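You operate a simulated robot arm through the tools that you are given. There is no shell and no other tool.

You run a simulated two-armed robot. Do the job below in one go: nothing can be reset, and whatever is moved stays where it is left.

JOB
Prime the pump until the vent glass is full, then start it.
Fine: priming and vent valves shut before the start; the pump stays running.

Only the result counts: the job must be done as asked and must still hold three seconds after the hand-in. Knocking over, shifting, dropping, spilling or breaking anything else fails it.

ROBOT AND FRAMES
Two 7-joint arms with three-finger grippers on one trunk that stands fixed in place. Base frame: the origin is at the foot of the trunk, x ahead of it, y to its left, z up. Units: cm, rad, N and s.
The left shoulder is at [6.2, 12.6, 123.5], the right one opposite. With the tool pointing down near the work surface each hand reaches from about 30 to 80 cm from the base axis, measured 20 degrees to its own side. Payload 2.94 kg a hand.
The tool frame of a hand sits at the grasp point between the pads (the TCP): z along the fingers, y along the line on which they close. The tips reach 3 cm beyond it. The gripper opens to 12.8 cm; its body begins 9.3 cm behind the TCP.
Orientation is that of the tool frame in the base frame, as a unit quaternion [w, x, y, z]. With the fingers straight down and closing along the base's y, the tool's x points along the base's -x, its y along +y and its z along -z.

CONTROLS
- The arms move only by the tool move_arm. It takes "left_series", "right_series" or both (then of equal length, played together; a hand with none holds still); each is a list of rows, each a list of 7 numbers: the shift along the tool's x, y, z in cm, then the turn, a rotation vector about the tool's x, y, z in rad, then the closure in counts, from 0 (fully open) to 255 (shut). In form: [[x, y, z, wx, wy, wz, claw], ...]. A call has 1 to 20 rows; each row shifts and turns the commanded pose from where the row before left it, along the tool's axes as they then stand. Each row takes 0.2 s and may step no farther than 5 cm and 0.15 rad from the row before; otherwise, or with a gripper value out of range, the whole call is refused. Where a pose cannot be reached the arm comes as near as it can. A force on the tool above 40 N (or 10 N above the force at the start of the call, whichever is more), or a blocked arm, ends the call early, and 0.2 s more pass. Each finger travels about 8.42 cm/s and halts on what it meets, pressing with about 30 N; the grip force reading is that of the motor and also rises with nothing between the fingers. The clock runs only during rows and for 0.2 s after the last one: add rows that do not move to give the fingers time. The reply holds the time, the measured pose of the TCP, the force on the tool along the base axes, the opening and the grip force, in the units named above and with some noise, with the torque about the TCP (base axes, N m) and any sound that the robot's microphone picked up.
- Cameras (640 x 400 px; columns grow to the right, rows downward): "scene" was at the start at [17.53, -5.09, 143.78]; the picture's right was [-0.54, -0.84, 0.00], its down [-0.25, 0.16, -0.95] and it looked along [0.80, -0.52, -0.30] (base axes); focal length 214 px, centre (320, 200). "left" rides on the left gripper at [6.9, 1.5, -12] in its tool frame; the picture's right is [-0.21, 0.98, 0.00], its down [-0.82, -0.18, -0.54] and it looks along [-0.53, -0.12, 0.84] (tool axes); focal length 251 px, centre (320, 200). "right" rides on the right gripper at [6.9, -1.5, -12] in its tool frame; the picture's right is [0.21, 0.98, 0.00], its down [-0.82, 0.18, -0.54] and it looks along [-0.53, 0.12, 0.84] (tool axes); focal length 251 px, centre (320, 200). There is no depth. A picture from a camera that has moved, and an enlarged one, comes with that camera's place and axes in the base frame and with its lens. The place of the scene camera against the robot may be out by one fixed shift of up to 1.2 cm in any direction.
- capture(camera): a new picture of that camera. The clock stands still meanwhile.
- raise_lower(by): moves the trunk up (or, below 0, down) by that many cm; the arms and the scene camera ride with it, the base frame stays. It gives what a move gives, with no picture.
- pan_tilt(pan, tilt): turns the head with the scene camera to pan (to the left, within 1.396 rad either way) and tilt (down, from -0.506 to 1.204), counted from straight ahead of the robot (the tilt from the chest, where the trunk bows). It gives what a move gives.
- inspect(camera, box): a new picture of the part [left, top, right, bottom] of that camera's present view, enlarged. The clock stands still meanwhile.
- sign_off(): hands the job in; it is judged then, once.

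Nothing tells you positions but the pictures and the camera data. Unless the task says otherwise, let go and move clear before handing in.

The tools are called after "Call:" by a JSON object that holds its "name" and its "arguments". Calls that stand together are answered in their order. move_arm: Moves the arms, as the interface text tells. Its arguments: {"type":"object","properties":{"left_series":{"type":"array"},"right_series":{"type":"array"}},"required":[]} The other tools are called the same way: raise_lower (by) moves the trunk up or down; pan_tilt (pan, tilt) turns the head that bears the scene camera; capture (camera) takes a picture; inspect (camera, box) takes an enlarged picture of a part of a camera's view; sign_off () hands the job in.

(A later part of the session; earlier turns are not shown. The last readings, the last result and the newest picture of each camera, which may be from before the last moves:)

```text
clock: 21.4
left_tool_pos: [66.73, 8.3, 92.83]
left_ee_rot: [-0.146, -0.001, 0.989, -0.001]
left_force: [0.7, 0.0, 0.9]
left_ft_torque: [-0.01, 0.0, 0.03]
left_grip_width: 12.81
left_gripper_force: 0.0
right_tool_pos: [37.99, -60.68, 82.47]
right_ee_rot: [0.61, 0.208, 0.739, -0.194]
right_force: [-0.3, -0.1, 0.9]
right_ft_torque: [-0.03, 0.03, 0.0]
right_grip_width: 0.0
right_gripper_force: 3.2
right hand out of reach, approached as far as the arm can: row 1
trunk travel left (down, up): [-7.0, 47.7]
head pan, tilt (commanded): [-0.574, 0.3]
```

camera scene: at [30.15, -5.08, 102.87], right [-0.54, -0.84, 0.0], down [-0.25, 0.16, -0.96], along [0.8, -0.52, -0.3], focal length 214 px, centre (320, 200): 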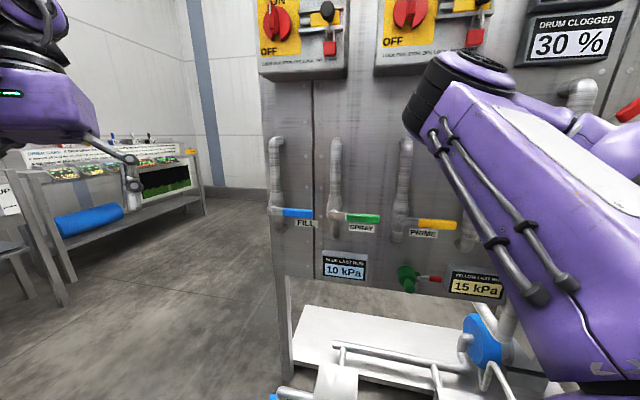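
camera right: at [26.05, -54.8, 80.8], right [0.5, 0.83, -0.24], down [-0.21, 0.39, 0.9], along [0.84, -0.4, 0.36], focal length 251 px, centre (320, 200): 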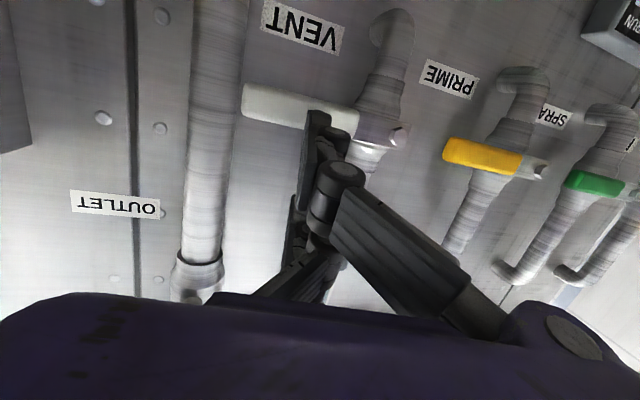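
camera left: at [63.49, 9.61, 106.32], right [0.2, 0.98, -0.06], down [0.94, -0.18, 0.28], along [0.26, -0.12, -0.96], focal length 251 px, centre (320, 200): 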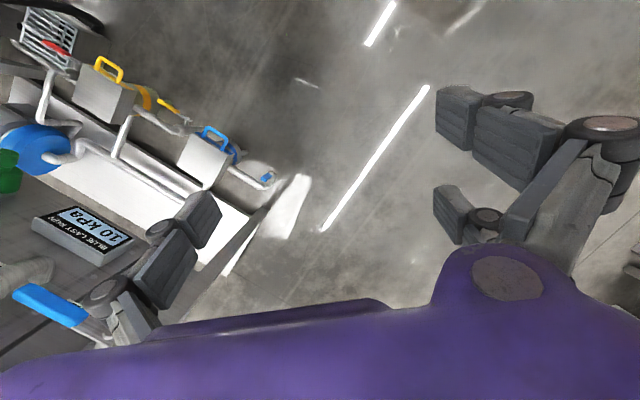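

The moves are relative to the achieved pose, and the hand follows now. I'll continue down to about 76 cm, clear below the levers, then slide left toward PRIME.

Call:
{"name": "move_arm", "arguments": {"right_series": [[1.5, 0, 0, 0, 0, 0, 255], [1.5, 0, 0, 0, 0, 0, 255], [1.5, 0, 0, 0, 0, 0, 255], [1.5, 0, 0, 0, 0, 0, 255]]}}

Call:
{"name": "capture", "arguments": {"camera": "right"}}

Call:
{"name": "capture", "arguments": {"camera": "scene"}}

```text
clock: 22.4
left_tool_pos: [66.74, 8.22, 92.85]
left_ee_rot: [-0.145, -0.002, 0.989, -0.002]
left_force: [1.0, 0.3, -0.5]
left_ft_torque: [0.02, 0.02, -0.04]
left_grip_width: 12.81
left_gripper_force: 0.0
right_tool_pos: [37.84, -60.55, 76.6]
right_ee_rot: [0.611, 0.208, 0.739, -0.194]
right_force: [0.0, -0.1, -0.4]
right_ft_torque: [-0.03, -0.02, -0.04]
right_grip_width: 0.0
right_gripper_force: 3.2
right hand out of reach, approached as far as the arm can: row 1, 2, 4
trunk travel left (down, up): [-7.0, 47.7]
head pan, tilt (commanded): [-0.574, 0.3]
```

```text
taken
camera right: at [25.96, -54.95, 71.96], right [0.5, 0.83, -0.24], down [-0.21, 0.39, 0.9], along [0.84, -0.4, 0.36], focal length 251 px, centre (320, 200)
```

right: 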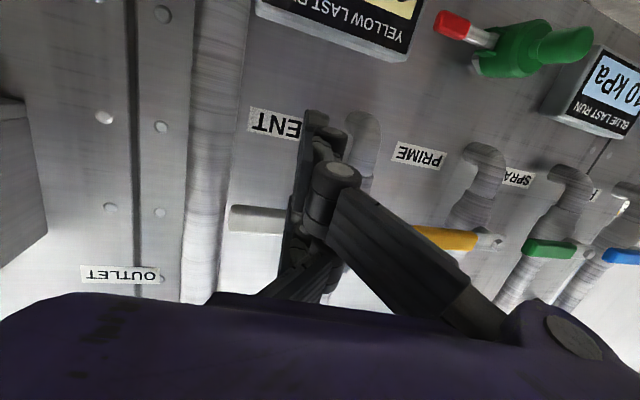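

```text
taken
camera scene: at [30.15, -5.1, 102.87], right [-0.54, -0.84, 0.0], down [-0.25, 0.16, -0.96], along [0.8, -0.52, -0.3], focal length 214 px, centre (320, 200)
```

scene: 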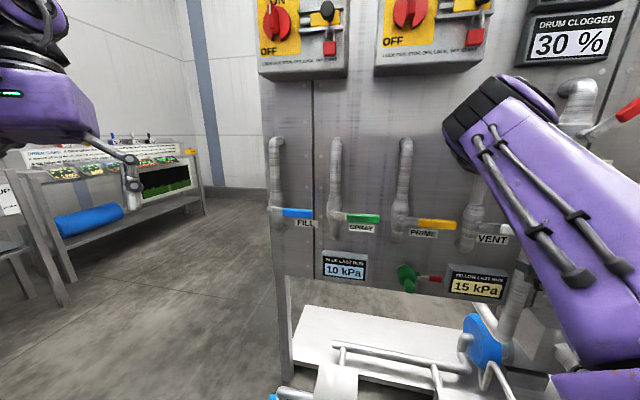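

The closed fingers form a blade roughly 7 cm tall, now below VENT's lever. I'll slide left about 14.5 cm, dropping 2 cm more, to stand under and short of the PRIME lever.

Call:
{"name": "move_arm", "arguments": {"right_series": [[0.5, 2.4, 0, 0, 0, 0, 255], [0.5, 2.4, 0, 0, 0, 0, 255], [0.5, 2.4, 0, 0, 0, 0, 255]]}}

Call:
{"name": "capture", "arguments": {"camera": "right"}}

```text
clock: 23.2
left_tool_pos: [66.73, 8.2, 92.85]
left_ee_rot: [-0.146, -0.001, 0.989, -0.001]
left_force: [-0.3, -0.3, -0.7]
left_ft_torque: [0.03, -0.01, 0.02]
left_grip_width: 12.78
left_gripper_force: 0.1
right_tool_pos: [41.31, -57.45, 73.33]
right_ee_rot: [0.612, 0.206, 0.739, -0.193]
right_force: [0.2, 0.2, -0.3]
right_ft_torque: [-0.01, 0.0, 0.02]
right_grip_width: 0.01
right_gripper_force: 3.6
right hand out of reach, approached as far as the arm can: row 1, 2, 3
trunk travel left (down, up): [-7.0, 47.7]
head pan, tilt (commanded): [-0.574, 0.3]
```

```text
taken
camera right: at [29.47, -51.77, 68.74], right [0.49, 0.84, -0.24], down [-0.21, 0.39, 0.9], along [0.84, -0.39, 0.37], focal length 251 px, centre (320, 200)
```

right: 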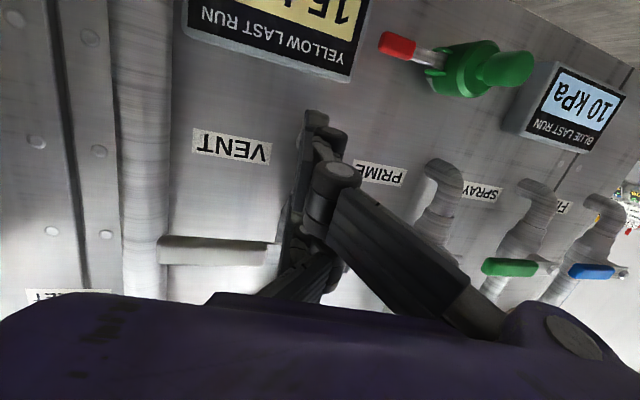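

The hand shifts left more slowly than commanded because it is at the edge of its reach. I'll continue left in small steps.

Call:
{"name": "move_arm", "arguments": {"right_series": [[0, 2.4, 0, 0, 0, 0, 255], [0, 2.4, 0, 0, 0, 0, 255], [0, 2.4, 0, 0, 0, 0, 255], [0, 2.4, 0, 0, 0, 0, 255]]}}

Call:
{"name": "capture", "arguments": {"camera": "right"}}

Call:
{"name": "capture", "arguments": {"camera": "scene"}}

```text
clock: 24.2
left_tool_pos: [66.79, 8.28, 92.82]
left_ee_rot: [-0.146, 0.0, 0.989, 0.0]
left_force: [-0.3, 0.6, 0.1]
left_ft_torque: [0.01, -0.02, -0.02]
left_grip_width: 12.81
left_gripper_force: 0.1
right_tool_pos: [48.08, -54.6, 70.78]
right_ee_rot: [0.611, 0.207, 0.739, -0.193]
right_force: [0.1, 0.0, -0.8]
right_ft_torque: [0.01, 0.01, -0.01]
right_grip_width: 0.0
right_gripper_force: 3.3
right hand out of reach, approached as far as the arm can: row 1, 2, 3, 4
trunk travel left (down, up): [-7.0, 47.7]
head pan, tilt (commanded): [-0.574, 0.3]
```

```text
taken
camera right: at [36.21, -48.89, 66.17], right [0.49, 0.83, -0.24], down [-0.21, 0.39, 0.9], along [0.84, -0.39, 0.37], focal length 251 px, centre (320, 200)
```

right: 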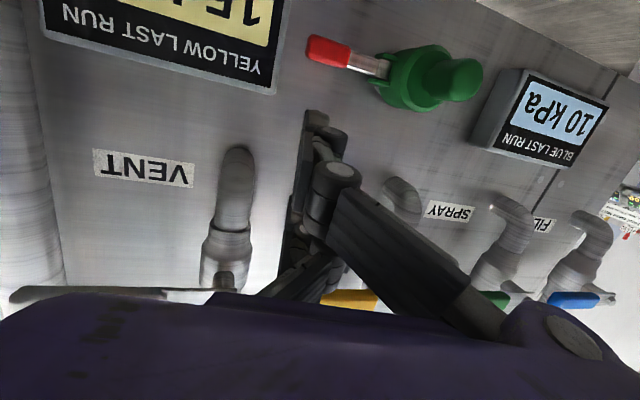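

```text
taken
camera scene: at [30.16, -5.09, 102.86], right [-0.54, -0.84, 0.0], down [-0.25, 0.16, -0.96], along [0.8, -0.52, -0.3], focal length 214 px, centre (320, 200)
```

scene: 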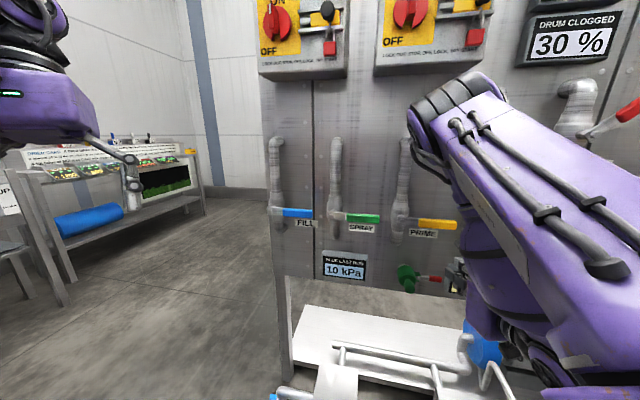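

The fingers are now below PRIME's lever tip (r≈19.6, f≈70, z≈71). I'll move a bit further left and start rising toward the lever from below.

Call:
{"name": "move_arm", "arguments": {"right_series": [[-0.5, 2.0, 0, 0, 0, 0, 255], [-0.5, 2.0, 0, 0, 0, 0, 255], [-0.5, 1.0, 0, 0, 0, 0, 255]]}}

Call:
{"name": "capture", "arguments": {"camera": "right"}}

Call:
{"name": "capture", "arguments": {"camera": "scene"}}

```text
clock: 25.0
left_tool_pos: [66.78, 8.23, 92.8]
left_ee_rot: [-0.146, -0.001, 0.989, -0.001]
left_force: [-0.1, 0.8, 0.1]
left_ft_torque: [0.0, -0.02, -0.05]
left_grip_width: 12.81
left_gripper_force: 0.1
right_tool_pos: [50.5, -53.17, 70.89]
right_ee_rot: [0.612, 0.206, 0.739, -0.192]
right_force: [0.0, -0.1, -0.8]
right_ft_torque: [-0.01, 0.0, 0.01]
right_grip_width: 0.0
right_gripper_force: 2.8
right hand out of reach, approached as far as the arm can: row 1, 2, 3
trunk travel left (down, up): [-7.0, 47.7]
head pan, tilt (commanded): [-0.574, 0.3]
```

```text
taken
camera right: at [38.67, -47.66, 66.18], right [0.49, 0.84, -0.24], down [-0.21, 0.39, 0.9], along [0.84, -0.39, 0.37], focal length 251 px, centre (320, 200)
```

right: 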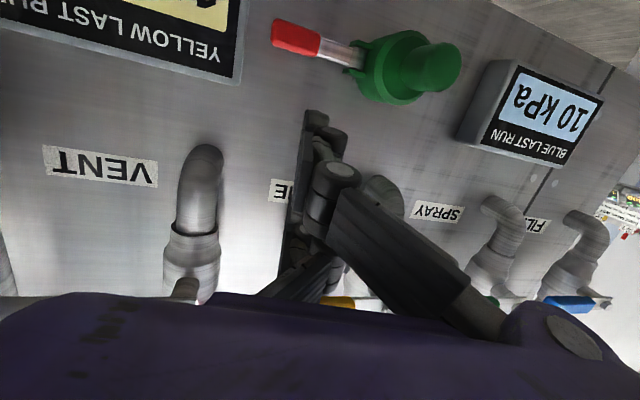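

```text
taken
camera scene: at [30.16, -5.08, 102.87], right [-0.54, -0.84, 0.0], down [-0.25, 0.16, -0.96], along [0.8, -0.52, -0.3], focal length 214 px, centre (320, 200)
```

scene: 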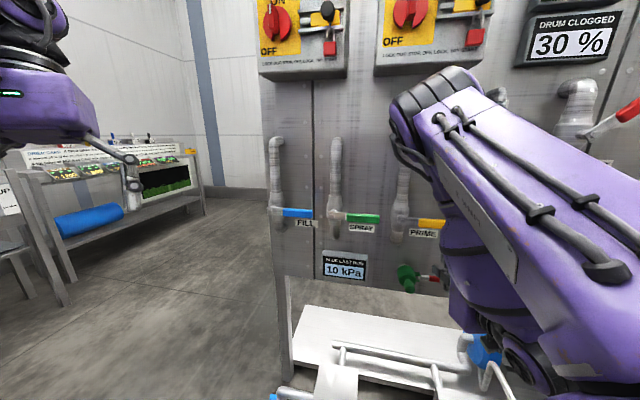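

I'm under the PRIME lever at r≈17, f≈71, z≈71. I'll rise and go forward slightly so the fingertips come up against the lever's underside.

Call:
{"name": "move_arm", "arguments": {"right_series": [[-1.0, 0, 0.7, 0, 0, 0, 255], [-1.0, 0, 0.7, 0, 0, 0, 255], [-1.0, 0, 0.6, 0, 0, 0, 255], [-1.0, 0, 0, 0, 0, 0, 255], [0, 0, 0, 0, 0, 0, 255]]}}

Call:
{"name": "capture", "arguments": {"camera": "right"}}

Call:
{"name": "capture", "arguments": {"camera": "scene"}}

```text
clock: 26.2
left_tool_pos: [66.61, 8.33, 92.76]
left_ee_rot: [-0.145, 0.0, 0.989, -0.001]
left_force: [0.1, -0.6, -0.3]
left_ft_torque: [0.01, 0.05, -0.02]
left_grip_width: 12.8
left_gripper_force: 0.0
right_tool_pos: [52.65, -55.01, 74.45]
right_ee_rot: [0.612, 0.205, 0.739, -0.191]
right_force: [-0.4, -1.2, -0.2]
right_ft_torque: [0.0, 0.01, -0.03]
right_grip_width: 0.0
right_gripper_force: 2.9
right hand out of reach, approached as far as the arm can: row 2
trunk travel left (down, up): [-7.0, 47.7]
head pan, tilt (commanded): [-0.574, 0.3]
```

```text
taken
camera right: at [40.65, -49.38, 69.8], right [0.49, 0.84, -0.24], down [-0.21, 0.38, 0.9], along [0.85, -0.39, 0.37], focal length 251 px, centre (320, 200)
```

right: 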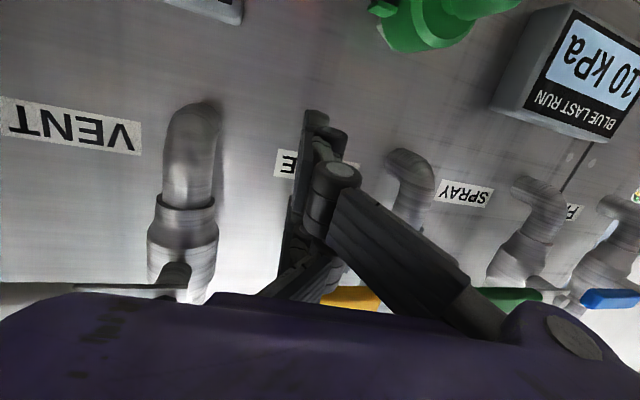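

```text
taken
camera scene: at [30.15, -5.09, 102.87], right [-0.54, -0.84, 0.0], down [-0.25, 0.16, -0.96], along [0.8, -0.52, -0.3], focal length 214 px, centre (320, 200)
```

scene: 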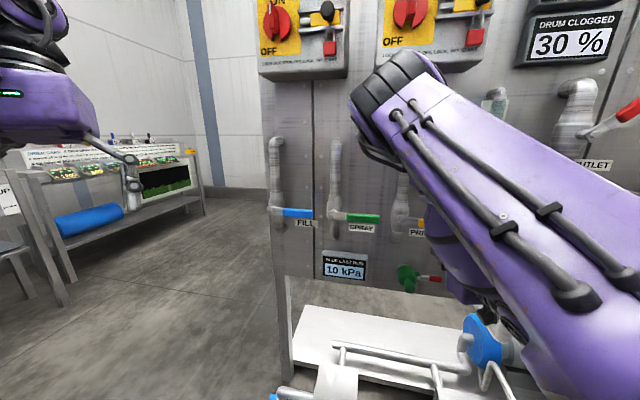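

The tips reach f≈77 and sit about 4 cm under the PRIME grip. I'll push upward now in small steps and watch the force.

Call:
{"name": "move_arm", "arguments": {"right_series": [[-1.0, -0.2, -0.3, 0, 0, 0, 255], [-1.0, -0.2, -0.3, 0, 0, 0, 255], [-1.0, -0.2, -0.3, 0, 0, 0, 255], [-1.0, 0, 0, 0, 0, 0, 255]]}}

Call:
{"name": "capture", "arguments": {"camera": "right"}}

```text
clock: 27.2
left_tool_pos: [66.75, 8.23, 92.73]
left_ee_rot: [-0.145, -0.002, 0.99, -0.002]
left_force: [-0.3, -0.3, 0.3]
left_ft_torque: [-0.02, -0.02, 0.02]
left_grip_width: 12.78
left_gripper_force: 0.0
right_tool_pos: [52.15, -55.19, 78.53]
right_ee_rot: [0.612, 0.206, 0.739, -0.193]
right_force: [0.4, 0.2, 0.2]
right_ft_torque: [0.0, 0.0, -0.01]
right_grip_width: 0.03
right_gripper_force: 3.2
trunk travel left (down, up): [-7.0, 47.7]
head pan, tilt (commanded): [-0.574, 0.3]
```

```text
taken
camera right: at [40.26, -49.54, 73.92], right [0.49, 0.83, -0.24], down [-0.21, 0.39, 0.9], along [0.84, -0.39, 0.37], focal length 251 px, centre (320, 200)
```

right: 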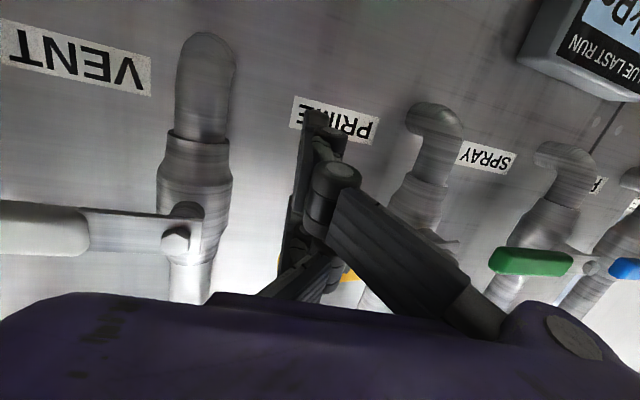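

No force felt yet, although the yellow grip seems to sit slightly higher than the neighbouring levers. I need a clear view of the levers, so I'll turn the left hand to look across the wall from the left.

Call:
{"name": "move_arm", "arguments": {"left_series": [[0, 0, 0, 0, -0.145, 0, 0], [0, 0, 0, 0, -0.145, 0, 0], [0, 0, 0, 0, -0.145, 0, 0], [0, 0, 0, 0, -0.145, 0, 0], [0, 0, 0, 0, -0.145, 0, 0], [0, 0, 0, 0, -0.145, 0, 0], [0, 0, 0, 0, 0, 0, 0]]}}

Call:
{"name": "capture", "arguments": {"camera": "left"}}

Call:
{"name": "capture", "arguments": {"camera": "scene"}}

```text
clock: 28.8
left_tool_pos: [66.74, 8.31, 92.76]
left_ee_rot: [0.286, -0.002, 0.958, -0.001]
left_force: [0.0, 0.3, -0.2]
left_ft_torque: [0.03, -0.02, -0.04]
left_grip_width: 12.79
left_gripper_force: 0.2
right_tool_pos: [52.09, -55.18, 78.56]
right_ee_rot: [0.612, 0.207, 0.738, -0.193]
right_force: [0.3, 0.1, -0.7]
right_ft_torque: [0.0, 0.0, 0.0]
right_grip_width: 0.01
right_gripper_force: 2.4
trunk travel left (down, up): [-7.0, 47.7]
head pan, tilt (commanded): [-0.574, 0.3]
```

```text
taken
camera left: at [54.31, 9.56, 99.1], right [0.18, 0.98, 0.12], down [0.39, -0.18, 0.9], along [0.9, -0.11, -0.41], focal length 251 px, centre (320, 200)
```

left: 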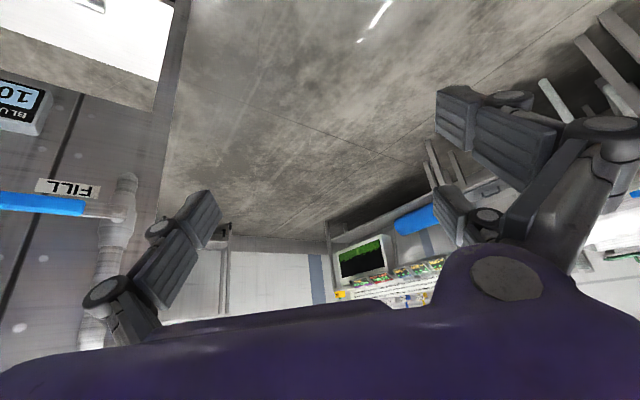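

```text
taken
camera scene: at [30.15, -5.09, 102.87], right [-0.54, -0.84, 0.0], down [-0.25, 0.16, -0.96], along [0.8, -0.52, -0.3], focal length 214 px, centre (320, 200)
```

scene: 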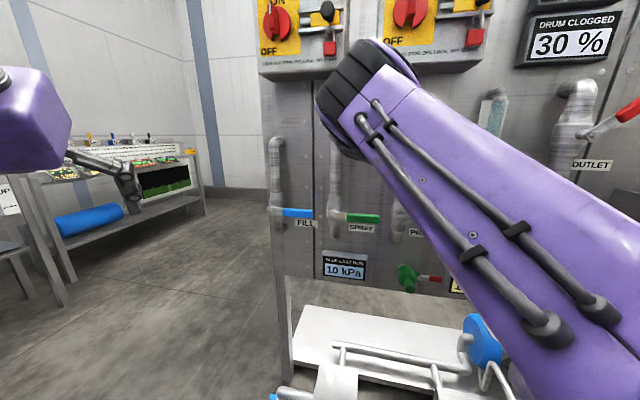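

The left hand turns freely. I'll now yaw it about 1.3 rad to the right so it looks along the wall at the levers.

Call:
{"name": "move_arm", "arguments": {"left_series": [[0, 0, 0, 0.0795, 0, 0.1212, 0], [0, 0, 0, 0.0795, 0, 0.1212, 0], [0, 0, 0, 0.0795, 0, 0.1212, 0], [0, 0, 0, 0.0795, 0, 0.1212, 0], [0, 0, 0, 0.0795, 0, 0.1212, 0], [0, 0, 0, 0.0795, 0, 0.1212, 0], [0, 0, 0, 0, 0, 0, 0]]}}

Call:
{"name": "capture", "arguments": {"camera": "left"}}

```text
clock: 30.4
left_tool_pos: [66.91, 8.26, 92.8]
left_ee_rot: [0.259, 0.403, 0.87, -0.122]
left_force: [0.4, -0.8, 0.4]
left_ft_torque: [-0.02, -0.01, 0.02]
left_grip_width: 12.8
left_gripper_force: 0.0
right_tool_pos: [52.08, -55.14, 78.75]
right_ee_rot: [0.612, 0.207, 0.738, -0.194]
right_force: [0.9, 0.5, -0.4]
right_ft_torque: [-0.01, -0.02, 0.0]
right_grip_width: 0.02
right_gripper_force: 2.7
trunk travel left (down, up): [-7.0, 47.7]
head pan, tilt (commanded): [-0.574, 0.3]
```

```text
taken
camera left: at [59.87, 18.52, 99.11], right [0.86, 0.49, 0.11], down [0.12, -0.41, 0.9], along [0.49, -0.77, -0.41], focal length 251 px, centre (320, 200)
```

left: 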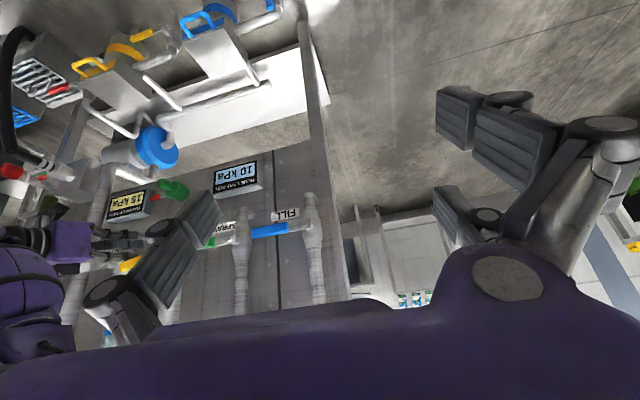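

The yellow PRIME grip is just visible behind the left hand's finger. I'll yaw a bit further and pitch up a little to centre the levers between the fingers.

Call:
{"name": "move_arm", "arguments": {"left_series": [[0, 0, 0, 0.0795, 0, 0.1212, 0], [0, 0, 0, 0.0795, 0, 0.1212, 0], [0, 0, 0, 0.0795, 0, 0.1212, 0], [0, 0, 0, 0.0795, 0, 0.1212, 0], [0, 0, 0, 0, -0.15, 0, 0], [0, 0, 0, 0, 0, 0, 0]]}}

Call:
{"name": "capture", "arguments": {"camera": "left"}}

```text
clock: 31.8
left_tool_pos: [66.74, 8.37, 92.63]
left_ee_rot: [0.312, 0.452, 0.817, -0.175]
left_force: [-1.0, 0.1, 0.1]
left_ft_torque: [-0.05, 0.02, 0.0]
left_grip_width: 12.81
left_gripper_force: 0.0
left hand out of reach, approached as far as the arm can: row 2, 3, 4
right_tool_pos: [52.21, -55.05, 78.51]
right_ee_rot: [0.612, 0.207, 0.738, -0.193]
right_force: [-0.6, -0.4, 0.0]
right_ft_torque: [0.06, 0.02, 0.01]
right_grip_width: 0.0
right_gripper_force: 3.3
trunk travel left (down, up): [-7.0, 47.7]
head pan, tilt (commanded): [-0.574, 0.3]
```

```text
taken
camera left: at [60.98, 20.09, 97.13], right [0.91, 0.38, 0.14], down [-0.02, -0.31, 0.95], along [0.41, -0.87, -0.27], focal length 251 px, centre (320, 200)
```

left: 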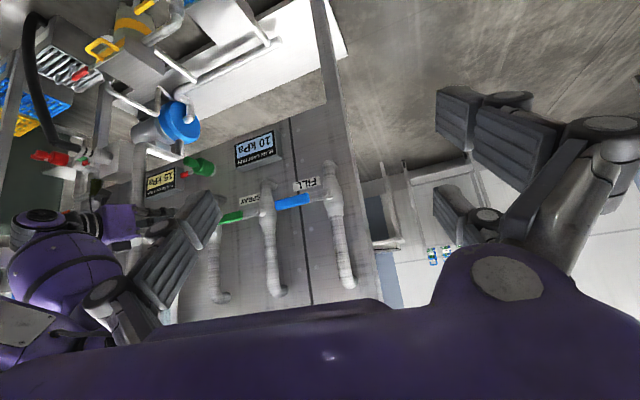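

The left wrist is at its turning limit and its own finger hides PRIME. Closing the left fingers should clear the left half of its picture.

Call:
{"name": "move_arm", "arguments": {"left_series": [[0, 0, 0, 0, 0, 0, 255], [0, 0, 0, 0, 0, 0, 255], [0, 0, 0, 0, 0, 0, 255], [0, 0, 0, 0, 0, 0, 255], [0, 0, 0, 0, 0, 0, 255]]}}

Call:
{"name": "capture", "arguments": {"camera": "left"}}

Call:
{"name": "inspect", "arguments": {"camera": "left", "box": [60, 120, 340, 310]}}

```text
clock: 33.0
left_tool_pos: [66.87, 8.36, 92.66]
left_ee_rot: [0.312, 0.452, 0.817, -0.175]
left_force: [-0.6, 0.2, -0.3]
left_ft_torque: [0.02, -0.02, 0.02]
left_grip_width: 0.0
left_gripper_force: 3.6
right_tool_pos: [52.04, -55.12, 78.59]
right_ee_rot: [0.612, 0.207, 0.738, -0.193]
right_force: [0.5, -0.2, -0.5]
right_ft_torque: [0.02, 0.04, 0.01]
right_grip_width: 0.0
right_gripper_force: 2.8
trunk travel left (down, up): [-7.0, 47.7]
head pan, tilt (commanded): [-0.574, 0.3]
```

```text
taken
camera left: at [61.0, 20.08, 97.13], right [0.91, 0.38, 0.14], down [-0.02, -0.31, 0.95], along [0.41, -0.87, -0.27], focal length 251 px, centre (320, 200)
```

left: 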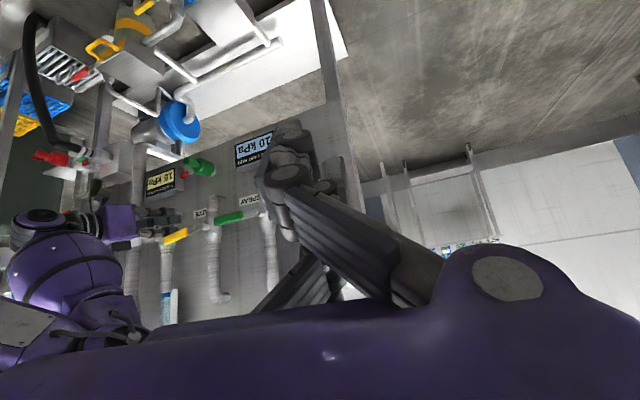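

```text
2.11 times, centred on (200, 215) of left
camera zoom: at [61.0, 20.08, 97.13], right [0.91, 0.38, 0.14], down [-0.02, -0.31, 0.95], along [0.41, -0.87, -0.27], focal length 529 px, centre (573, 168)
```

zoom: 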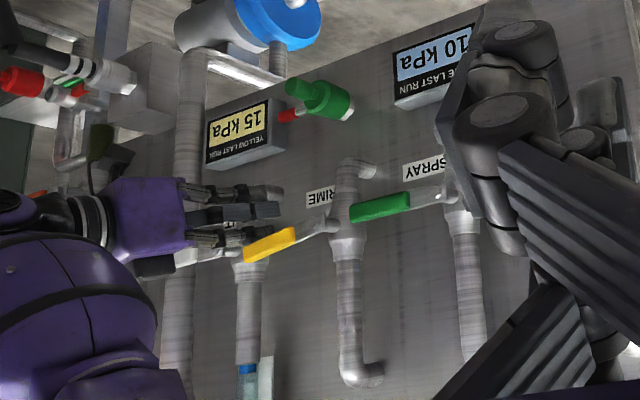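

The left camera now shows everything clearly: the yellow PRIME lever is already tilted up a little by my fingers, with little resistance, so it does open upward. I'll keep pushing it up along its arc.

Call:
{"name": "move_arm", "arguments": {"right_series": [[-1.21, 0.05, -0.34, 0, 0, 0, 255], [-1.21, 0.05, -0.34, 0, 0, 0, 255], [-1.21, 0.05, -0.34, 0, 0, 0, 255], [-1.21, 0.05, -0.34, 0, 0, 0, 255], [0, 0, 0, 0, 0, 0, 255]]}}

Call:
{"name": "inspect", "arguments": {"camera": "left", "box": [60, 120, 340, 310]}}

Call:
{"name": "capture", "arguments": {"camera": "right"}}

```text
clock: 34.2
left_tool_pos: [66.77, 8.38, 92.76]
left_ee_rot: [0.312, 0.452, 0.817, -0.175]
left_force: [0.2, -0.2, -1.5]
left_ft_torque: [-0.01, -0.02, 0.01]
left_grip_width: 0.03
left_gripper_force: 2.6
right_tool_pos: [52.21, -55.29, 83.42]
right_ee_rot: [0.612, 0.206, 0.738, -0.193]
right_force: [-0.5, -0.2, 0.2]
right_ft_torque: [0.02, 0.0, 0.01]
right_grip_width: 0.0
right_gripper_force: 3.0
right hand out of reach, approached as far as the arm can: row 2, 4
trunk travel left (down, up): [-7.0, 47.7]
head pan, tilt (commanded): [-0.574, 0.3]
```

```text
2.11 times, centred on (200, 215) of left
camera zoom: at [61.0, 20.07, 97.12], right [0.91, 0.38, 0.14], down [-0.02, -0.31, 0.95], along [0.41, -0.87, -0.27], focal length 529 px, centre (573, 168)
```

zoom: 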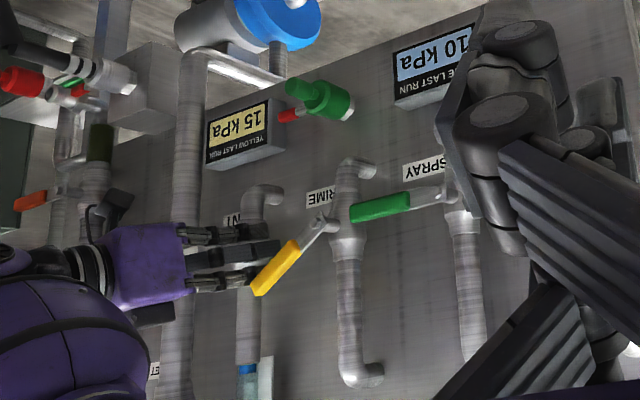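

```text
taken
camera right: at [40.48, -49.71, 78.86], right [0.49, 0.84, -0.24], down [-0.21, 0.39, 0.9], along [0.84, -0.39, 0.37], focal length 251 px, centre (320, 200)
```

right: 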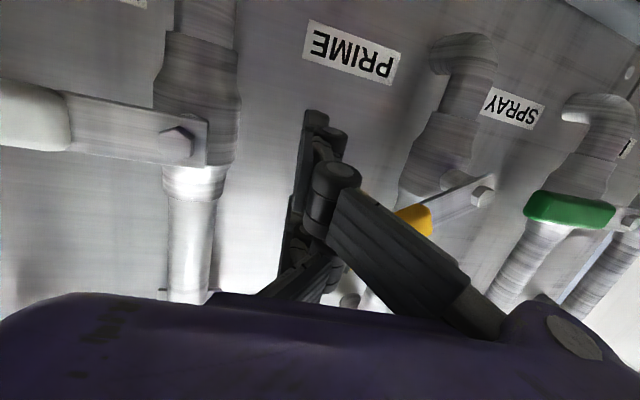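

PRIME's lever is now about 40° up and moves easily. The arm is at its inner reach limit, so I'll pitch the fingers slightly downward for slack, then continue up and left to bring the lever vertical.

Call:
{"name": "move_arm", "arguments": {"right_series": [[0, 0, 0, 0, 0.13, 0, 255], [0, 0, 0, 0, 0.13, 0, 255], [-0.7, 0.6, -0.45, 0, 0, 0, 255], [-0.6, 0.8, -0.45, 0, 0, 0, 255], [-0.6, 1.0, -0.45, 0, 0, 0, 255], [0, 0, 0, 0, 0, 0, 255]]}}

Call:
{"name": "inspect", "arguments": {"camera": "left", "box": [60, 120, 340, 310]}}

Call:
{"name": "capture", "arguments": {"camera": "right"}}

```text
clock: 35.6
left_tool_pos: [66.81, 8.39, 92.69]
left_ee_rot: [0.312, 0.453, 0.817, -0.175]
left_force: [0.0, 0.0, 0.7]
left_ft_torque: [-0.03, 0.0, 0.03]
left_grip_width: 0.01
left_gripper_force: 2.9
right_tool_pos: [53.33, -52.89, 85.7]
right_ee_rot: [0.511, 0.23, 0.812, -0.165]
right_force: [0.0, 0.1, -0.3]
right_ft_torque: [-0.01, -0.02, 0.02]
right_grip_width: 0.02
right_gripper_force: 3.0
trunk travel left (down, up): [-7.0, 47.7]
head pan, tilt (commanded): [-0.574, 0.3]
```

```text
2.11 times, centred on (200, 215) of left
camera zoom: at [61.0, 20.08, 97.12], right [0.91, 0.38, 0.14], down [-0.02, -0.31, 0.95], along [0.41, -0.87, -0.27], focal length 529 px, centre (573, 168)
```

zoom: 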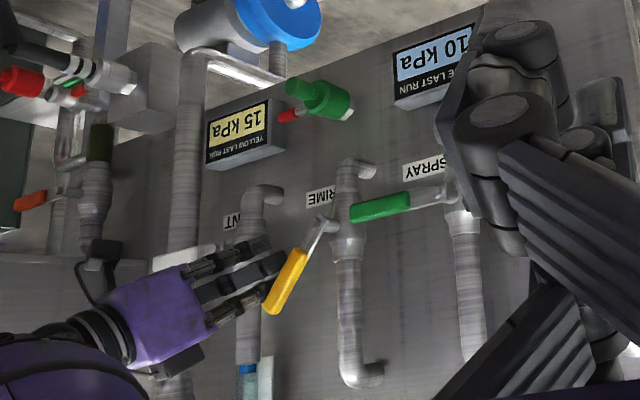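

```text
taken
camera right: at [40.94, -46.83, 84.54], right [0.45, 0.86, -0.23], down [-0.01, 0.26, 0.97], along [0.89, -0.43, 0.12], focal length 251 px, centre (320, 200)
```

right: 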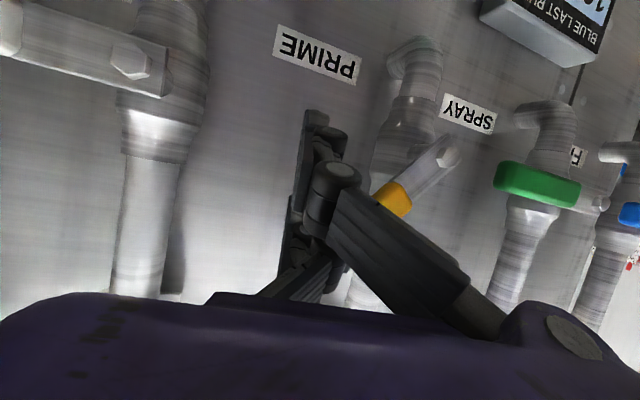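

The lever is about 60° up, still moving freely. I'll continue left and slightly up to swing it to vertical.

Call:
{"name": "move_arm", "arguments": {"right_series": [[-0.45, 1.0, -0.44, 0, 0, 0, 255], [-0.45, 1.0, -0.44, 0, 0, 0, 255], [-0.35, 1.0, -0.4, 0, 0, 0, 255], [-0.2, 1.0, -0.2, 0, 0, 0, 255], [0, 0.8, 0, 0, 0, 0, 255], [0, 0, 0, 0, 0, 0, 255]]}}

Call:
{"name": "inspect", "arguments": {"camera": "left", "box": [60, 120, 340, 310]}}

Call:
{"name": "capture", "arguments": {"camera": "right"}}

```text
clock: 37.0
left_tool_pos: [66.79, 8.42, 92.77]
left_ee_rot: [0.312, 0.453, 0.817, -0.176]
left_force: [-0.1, -0.6, 0.4]
left_ft_torque: [0.01, -0.01, 0.01]
left_grip_width: 0.0
left_gripper_force: 2.7
right_tool_pos: [55.36, -48.48, 87.49]
right_ee_rot: [0.512, 0.23, 0.812, -0.164]
right_force: [-0.8, 0.3, 0.7]
right_ft_torque: [-0.06, 0.02, -0.07]
right_grip_width: 0.0
right_gripper_force: 3.1
trunk travel left (down, up): [-7.0, 47.7]
head pan, tilt (commanded): [-0.574, 0.3]
```

```text
2.11 times, centred on (200, 215) of left
camera zoom: at [60.99, 20.07, 97.13], right [0.91, 0.38, 0.14], down [-0.02, -0.31, 0.95], along [0.41, -0.87, -0.27], focal length 529 px, centre (573, 168)
```

zoom: 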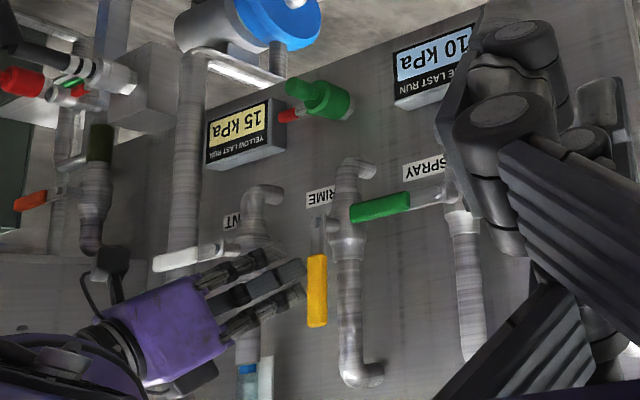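

```text
taken
camera right: at [42.98, -42.35, 86.34], right [0.45, 0.86, -0.23], down [-0.01, 0.26, 0.97], along [0.89, -0.43, 0.12], focal length 251 px, centre (320, 200)
```

right: 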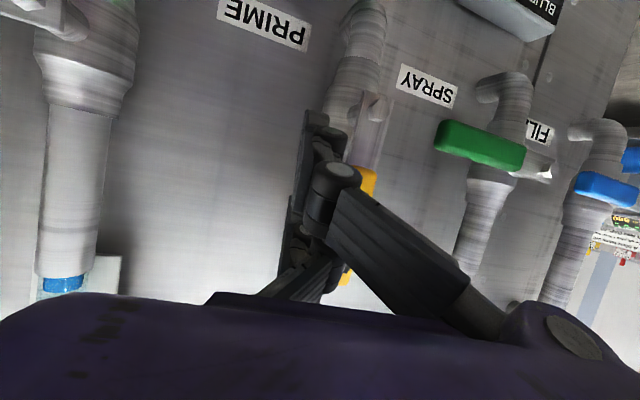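

PRIME now stands upright, parallel to its pipe, i.e. open; the vent float has not moved yet because VENT is shut. I'll back the right hand off to the right and away from the wall.

Call:
{"name": "move_arm", "arguments": {"right_series": [[0, -1.5, 0, 0, 0, 0, 255], [0, -1.5, 0, 0, 0, 0, 255], [0.85, -1.0, -1.8, 0, 0, 0, 255], [0.85, -1.0, -1.8, 0, 0, 0, 255], [0.85, -1.0, -1.8, 0, 0, 0, 255], [0, 0, 0, 0, 0, 0, 255]]}}

Call:
{"name": "capture", "arguments": {"camera": "left"}}

Call:
{"name": "capture", "arguments": {"camera": "right"}}

```text
clock: 38.4
left_tool_pos: [66.75, 8.34, 92.73]
left_ee_rot: [0.312, 0.451, 0.818, -0.174]
left_force: [0.1, -0.6, -0.2]
left_ft_torque: [0.01, -0.03, 0.01]
left_grip_width: 0.0
left_gripper_force: 3.4
right_tool_pos: [47.15, -52.69, 89.18]
right_ee_rot: [0.511, 0.23, 0.812, -0.165]
right_force: [0.3, 0.0, 0.7]
right_ft_torque: [0.01, -0.02, 0.0]
right_grip_width: 0.01
right_gripper_force: 3.2
right hand out of reach, approached as far as the arm can: row 3, 4, 5
trunk travel left (down, up): [-7.0, 47.7]
head pan, tilt (commanded): [-0.574, 0.3]
```

```text
taken
camera left: at [60.96, 20.1, 97.15], right [0.91, 0.38, 0.14], down [-0.02, -0.31, 0.95], along [0.41, -0.87, -0.27], focal length 251 px, centre (320, 200)
```

left: 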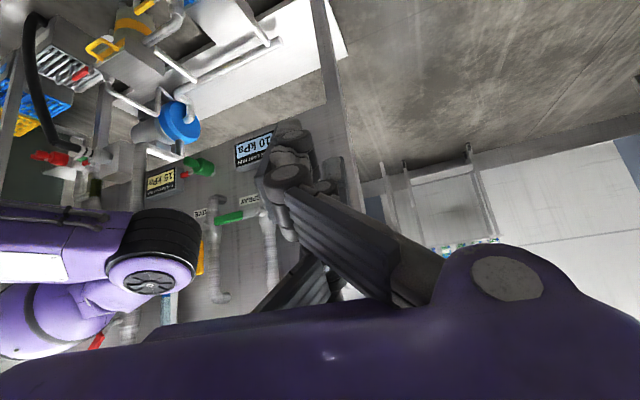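

```text
taken
camera right: at [34.84, -46.6, 88.11], right [0.45, 0.86, -0.23], down [-0.01, 0.26, 0.97], along [0.89, -0.43, 0.12], focal length 251 px, centre (320, 200)
```

right: 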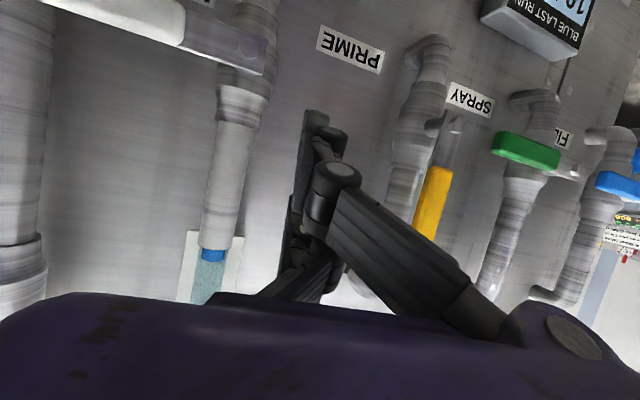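

PRIME stays open by itself. The vent line is next: I'll go down between PRIME and VENT, keeping clear of both, so I can come up under VENT's lever.

Call:
{"name": "move_arm", "arguments": {"right_series": [[2.0, 0.4, 0.9, 0, 0, 0, 255], [2.0, 0.4, 0.9, 0, 0, 0, 255], [2.0, 0.4, 0.9, 0, 0, 0, 255], [2.0, 0.3, 0.9, 0, 0, 0, 255], [0, 0, 0, 0, 0, 0, 255]]}}

Call:
{"name": "capture", "arguments": {"camera": "left"}}

Call:
{"name": "capture", "arguments": {"camera": "right"}}

```text
clock: 39.6
left_tool_pos: [66.71, 8.42, 92.74]
left_ee_rot: [0.312, 0.451, 0.818, -0.174]
left_force: [0.5, 0.0, 0.6]
left_ft_torque: [-0.01, 0.03, 0.03]
left_grip_width: 0.01
left_gripper_force: 3.6
right_tool_pos: [50.73, -52.65, 85.38]
right_ee_rot: [0.512, 0.229, 0.812, -0.164]
right_force: [-0.5, 0.8, 0.1]
right_ft_torque: [0.01, 0.0, -0.03]
right_grip_width: 0.0
right_gripper_force: 3.1
right hand out of reach, approached as far as the arm can: row 1, 2, 3, 4
trunk travel left (down, up): [-7.0, 47.7]
head pan, tilt (commanded): [-0.574, 0.3]
```

```text
taken
camera left: at [61.0, 20.07, 97.13], right [0.91, 0.38, 0.14], down [-0.02, -0.31, 0.95], along [0.41, -0.87, -0.27], focal length 251 px, centre (320, 200)
```

left: 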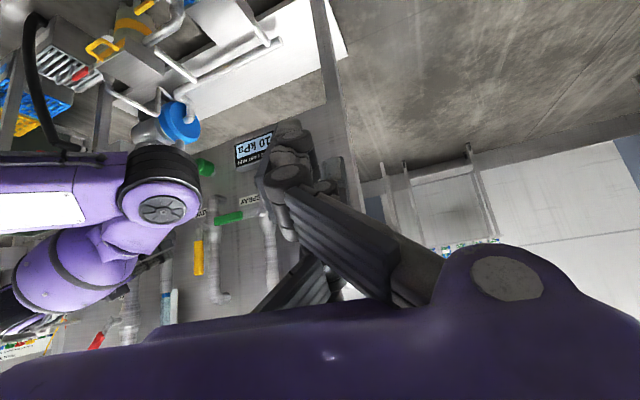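

```text
taken
camera right: at [38.21, -46.63, 84.3], right [0.45, 0.86, -0.23], down [-0.01, 0.26, 0.97], along [0.89, -0.43, 0.12], focal length 251 px, centre (320, 200)
```

right: 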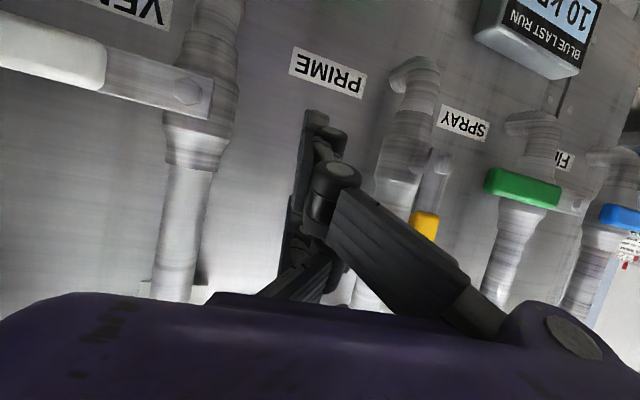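

The limit turns out to be the arm being too cramped: with the trunk bowed low the shoulder is too near the wall. I'll raise the trunk about 10 cm (the hand has free space above and behind it here) and look.

Call:
{"name": "raise_lower", "arguments": {"by": 10}}

Call:
{"name": "capture", "arguments": {"camera": "right"}}

Call:
{"name": "capture", "arguments": {"camera": "left"}}

Call:
{"name": "capture", "arguments": {"camera": "scene"}}

```text
clock: 40.9
left_tool_pos: [63.23, 8.32, 107.72]
left_ee_rot: [0.344, 0.456, 0.805, -0.157]
left_force: [-0.1, 0.3, -1.0]
left_ft_torque: [-0.04, 0.0, -0.02]
left_grip_width: 0.0
left_gripper_force: 2.9
right_tool_pos: [50.8, -52.84, 95.36]
right_ee_rot: [0.511, 0.23, 0.812, -0.165]
right_force: [0.1, -0.2, -0.4]
right_ft_torque: [0.02, -0.02, -0.01]
right_grip_width: 0.01
right_gripper_force: 3.1
trunk travel left (down, up): [-17.0, 37.7]
head pan, tilt (commanded): [-0.574, 0.3]
```

```text
taken
camera right: at [38.33, -46.72, 94.2], right [0.45, 0.86, -0.23], down [0.0, 0.26, 0.97], along [0.89, -0.43, 0.12], focal length 251 px, centre (320, 200)
```

right: 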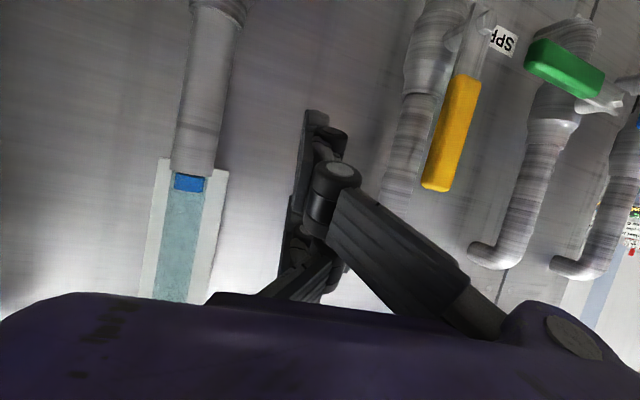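

```text
taken
camera left: at [57.1, 20.05, 111.61], right [0.9, 0.39, 0.21], down [-0.09, -0.31, 0.95], along [0.43, -0.87, -0.24], focal length 251 px, centre (320, 200)
```

left: 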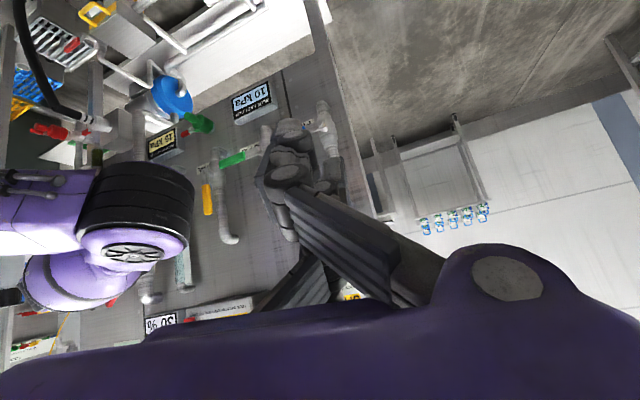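

```text
taken
camera scene: at [26.29, -5.09, 114.34], right [-0.54, -0.84, 0.0], down [-0.25, 0.16, -0.96], along [0.8, -0.52, -0.3], focal length 214 px, centre (320, 200)
```

scene: 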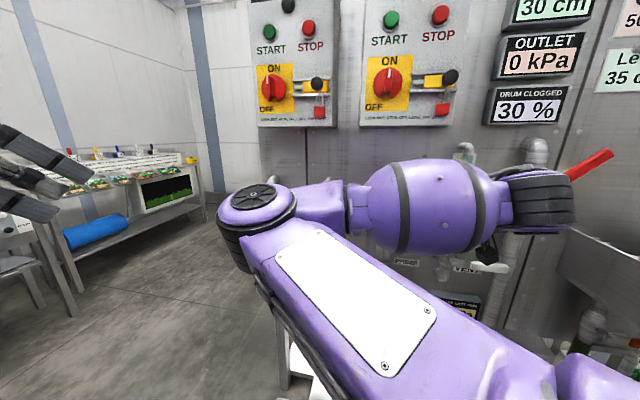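

The hand rose straight up 10 cm and kept its attitude; the pose is now less cramped. I'll lower the hand relative to the trunk, then raise the trunk more, to gain room.

Call:
{"name": "move_arm", "arguments": {"right_series": [[2.72, 0, 1.27, 0, 0, 0, 255], [2.72, 0, 1.27, 0, 0, 0, 255], [2.72, 0, 1.27, 0, 0, 0, 255], [2.72, 0, 1.27, 0, 0, 0, 255], [2.72, 0, 1.27, 0, 0, 0, 255], [0, 0, 0, 0, 0, 0, 255]]}}

Call:
{"name": "capture", "arguments": {"camera": "right"}}

```text
clock: 42.3
left_tool_pos: [63.11, 8.23, 107.59]
left_ee_rot: [0.344, 0.457, 0.805, -0.158]
left_force: [0.4, 0.2, 1.3]
left_ft_torque: [-0.03, 0.01, -0.01]
left_grip_width: 0.0
left_gripper_force: 3.3
right_tool_pos: [50.46, -53.27, 80.38]
right_ee_rot: [0.511, 0.231, 0.811, -0.166]
right_force: [-0.3, 0.2, 0.0]
right_ft_torque: [0.01, -0.01, 0.02]
right_grip_width: 0.0
right_gripper_force: 2.8
trunk travel left (down, up): [-17.0, 37.7]
head pan, tilt (commanded): [-0.574, 0.3]
```

```text
taken
camera right: at [38.01, -47.12, 79.31], right [0.45, 0.86, -0.23], down [0.0, 0.26, 0.97], along [0.89, -0.43, 0.12], focal length 251 px, centre (320, 200)
```

right: 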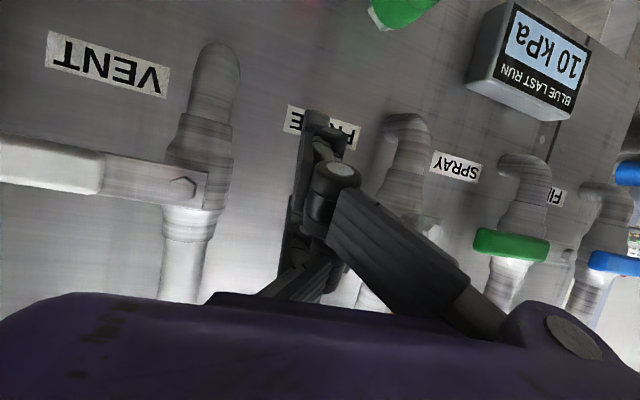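

That worked without any limit. I'll continue down to z≈73, then right beneath VENT's lever.

Call:
{"name": "move_arm", "arguments": {"right_series": [[2.27, 0, 1.06, 0, 0, 0, 255], [2.27, 0, 1.06, 0, 0, 0, 255], [2.27, 0, 0.9, 0, 0, 0, 255], [0.3, -2.5, -0.7, 0, 0, 0, 255], [0.3, -2.5, -0.7, 0, 0, 0, 255], [0.3, -2.5, -0.7, 0, 0, 0, 255], [0.3, -2.5, -0.7, 0, 0, 0, 255], [0, 0, 0, 0, 0, 0, 255]]}}

Call:
{"name": "capture", "arguments": {"camera": "right"}}

Call:
{"name": "capture", "arguments": {"camera": "left"}}

Call:
{"name": "capture", "arguments": {"camera": "scene"}}

```text
clock: 44.1
left_tool_pos: [63.28, 8.29, 107.77]
left_ee_rot: [0.343, 0.457, 0.805, -0.157]
left_force: [0.5, 0.4, 0.2]
left_ft_torque: [-0.02, 0.02, -0.03]
left_grip_width: 0.01
left_gripper_force: 2.8
right_tool_pos: [41.96, -60.06, 73.41]
right_ee_rot: [0.511, 0.23, 0.812, -0.165]
right_force: [0.3, 0.5, -0.1]
right_ft_torque: [0.0, 0.02, 0.0]
right_grip_width: 0.0
right_gripper_force: 3.2
trunk travel left (down, up): [-17.0, 37.7]
head pan, tilt (commanded): [-0.574, 0.3]
```

```text
taken
camera right: at [29.59, -53.99, 72.29], right [0.45, 0.86, -0.23], down [0.0, 0.26, 0.97], along [0.89, -0.43, 0.12], focal length 251 px, centre (320, 200)
```

right: 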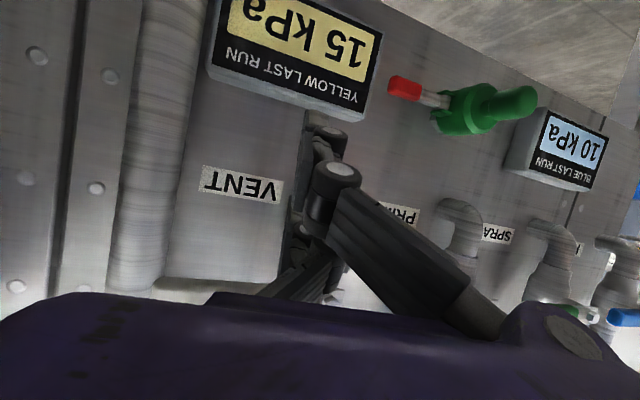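

```text
taken
camera left: at [57.04, 20.04, 111.68], right [0.9, 0.39, 0.21], down [-0.09, -0.31, 0.95], along [0.43, -0.87, -0.24], focal length 251 px, centre (320, 200)
```

left: 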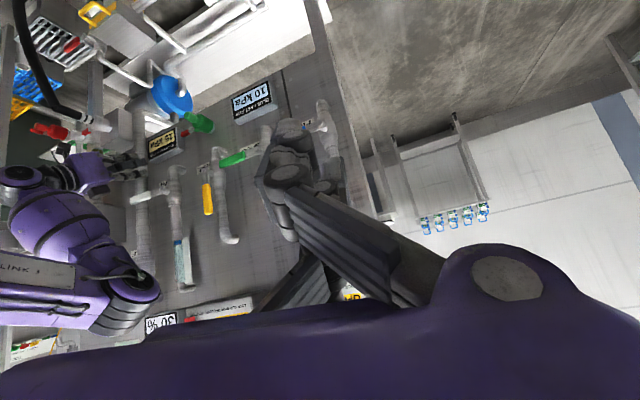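

```text
taken
camera scene: at [26.23, -5.09, 114.37], right [-0.54, -0.84, 0.0], down [-0.25, 0.16, -0.96], along [0.8, -0.52, -0.3], focal length 214 px, centre (320, 200)
```

scene: 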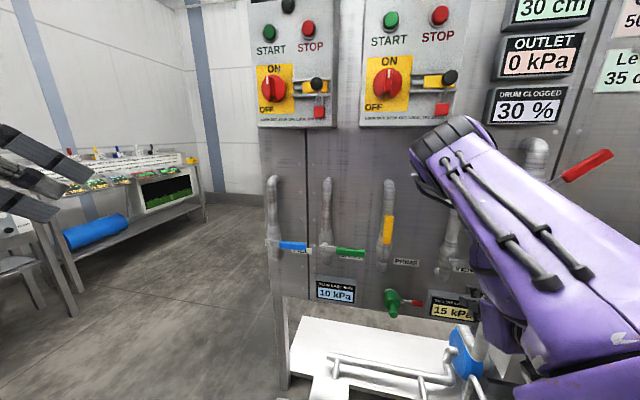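

Now the left camera sees the VENT lever (white, crosswise), the glass and the upright yellow PRIME lever, all unobstructed. I'll move about 4 cm further right and enlarge the view.

Call:
{"name": "move_arm", "arguments": {"right_series": [[0, -2.2, 0, 0, 0, 0, 255], [0, -2.2, 0, 0, 0, 0, 255], [-0.4, 0, 0.9, 0, 0, 0, 255], [0, 0, 0, 0, 0, 0, 255]]}}

Call:
{"name": "inspect", "arguments": {"camera": "left", "box": [40, 110, 300, 310]}}

Call:
{"name": "capture", "arguments": {"camera": "right"}}

```text
clock: 45.1
left_tool_pos: [63.2, 8.25, 107.86]
left_ee_rot: [0.344, 0.457, 0.805, -0.157]
left_force: [-0.4, 0.3, 0.2]
left_ft_torque: [-0.04, 0.0, -0.01]
left_grip_width: 0.02
left_gripper_force: 2.7
right_tool_pos: [40.63, -64.44, 73.52]
right_ee_rot: [0.512, 0.231, 0.811, -0.165]
right_force: [-0.1, 0.3, -0.1]
right_ft_torque: [0.0, 0.01, 0.0]
right_grip_width: 0.01
right_gripper_force: 3.2
trunk travel left (down, up): [-17.0, 37.7]
head pan, tilt (commanded): [-0.574, 0.3]
```

```text
2.00 times, centred on (170, 210) of left
camera zoom: at [57.02, 20.04, 111.69], right [0.9, 0.39, 0.21], down [-0.09, -0.31, 0.95], along [0.43, -0.87, -0.24], focal length 503 px, centre (620, 180)
```

zoom: 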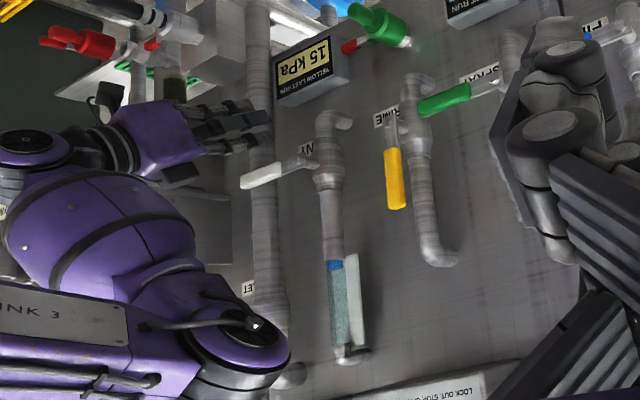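

```text
taken
camera right: at [28.24, -58.29, 72.36], right [0.45, 0.86, -0.23], down [-0.01, 0.26, 0.97], along [0.89, -0.43, 0.12], focal length 251 px, centre (320, 200)
```

right: 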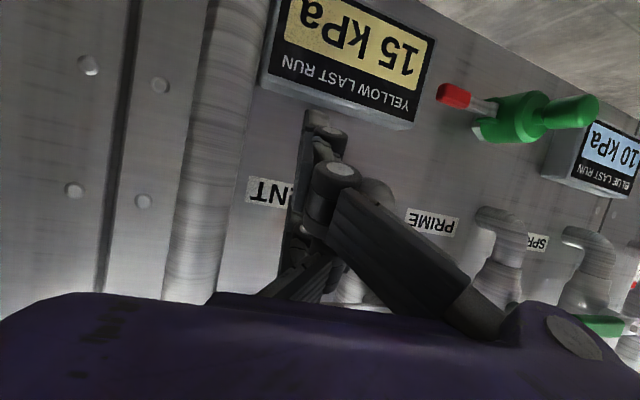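

The glass is fully in view in the left camera with its blue float at the bottom. I'll push VENT's lever up from below now and check the glass as it opens.

Call:
{"name": "move_arm", "arguments": {"right_series": [[-1.33, 0, -0.62, 0, 0, 0, 255], [-1.33, 0, -0.62, 0, 0, 0, 255], [-1.33, 0, -0.62, 0, 0, 0, 255], [-1.33, 0, -0.62, 0, 0, 0, 255], [-1.33, 0, -0.62, 0, 0, 0, 255], [-1.33, 0, -0.62, 0, 0, 0, 255]]}}

Call:
{"name": "inspect", "arguments": {"camera": "left", "box": [40, 110, 300, 310]}}

```text
clock: 46.5
left_tool_pos: [63.1, 8.26, 107.79]
left_ee_rot: [0.344, 0.457, 0.805, -0.158]
left_force: [0.6, 0.1, -0.4]
left_ft_torque: [-0.02, 0.0, 0.0]
left_grip_width: 0.0
left_gripper_force: 3.0
right_tool_pos: [40.92, -64.11, 82.24]
right_ee_rot: [0.511, 0.23, 0.811, -0.165]
right_force: [-0.2, 0.8, -0.4]
right_ft_torque: [-0.02, -0.02, 0.0]
right_grip_width: 0.01
right_gripper_force: 3.1
trunk travel left (down, up): [-17.0, 37.7]
head pan, tilt (commanded): [-0.574, 0.3]
```

```text
2.00 times, centred on (170, 210) of left
camera zoom: at [57.03, 20.05, 111.68], right [0.9, 0.39, 0.21], down [-0.09, -0.31, 0.95], along [0.43, -0.87, -0.24], focal length 503 px, centre (620, 180)
```

zoom: 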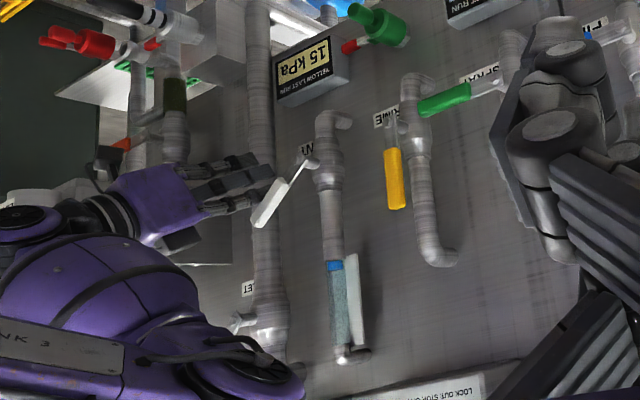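

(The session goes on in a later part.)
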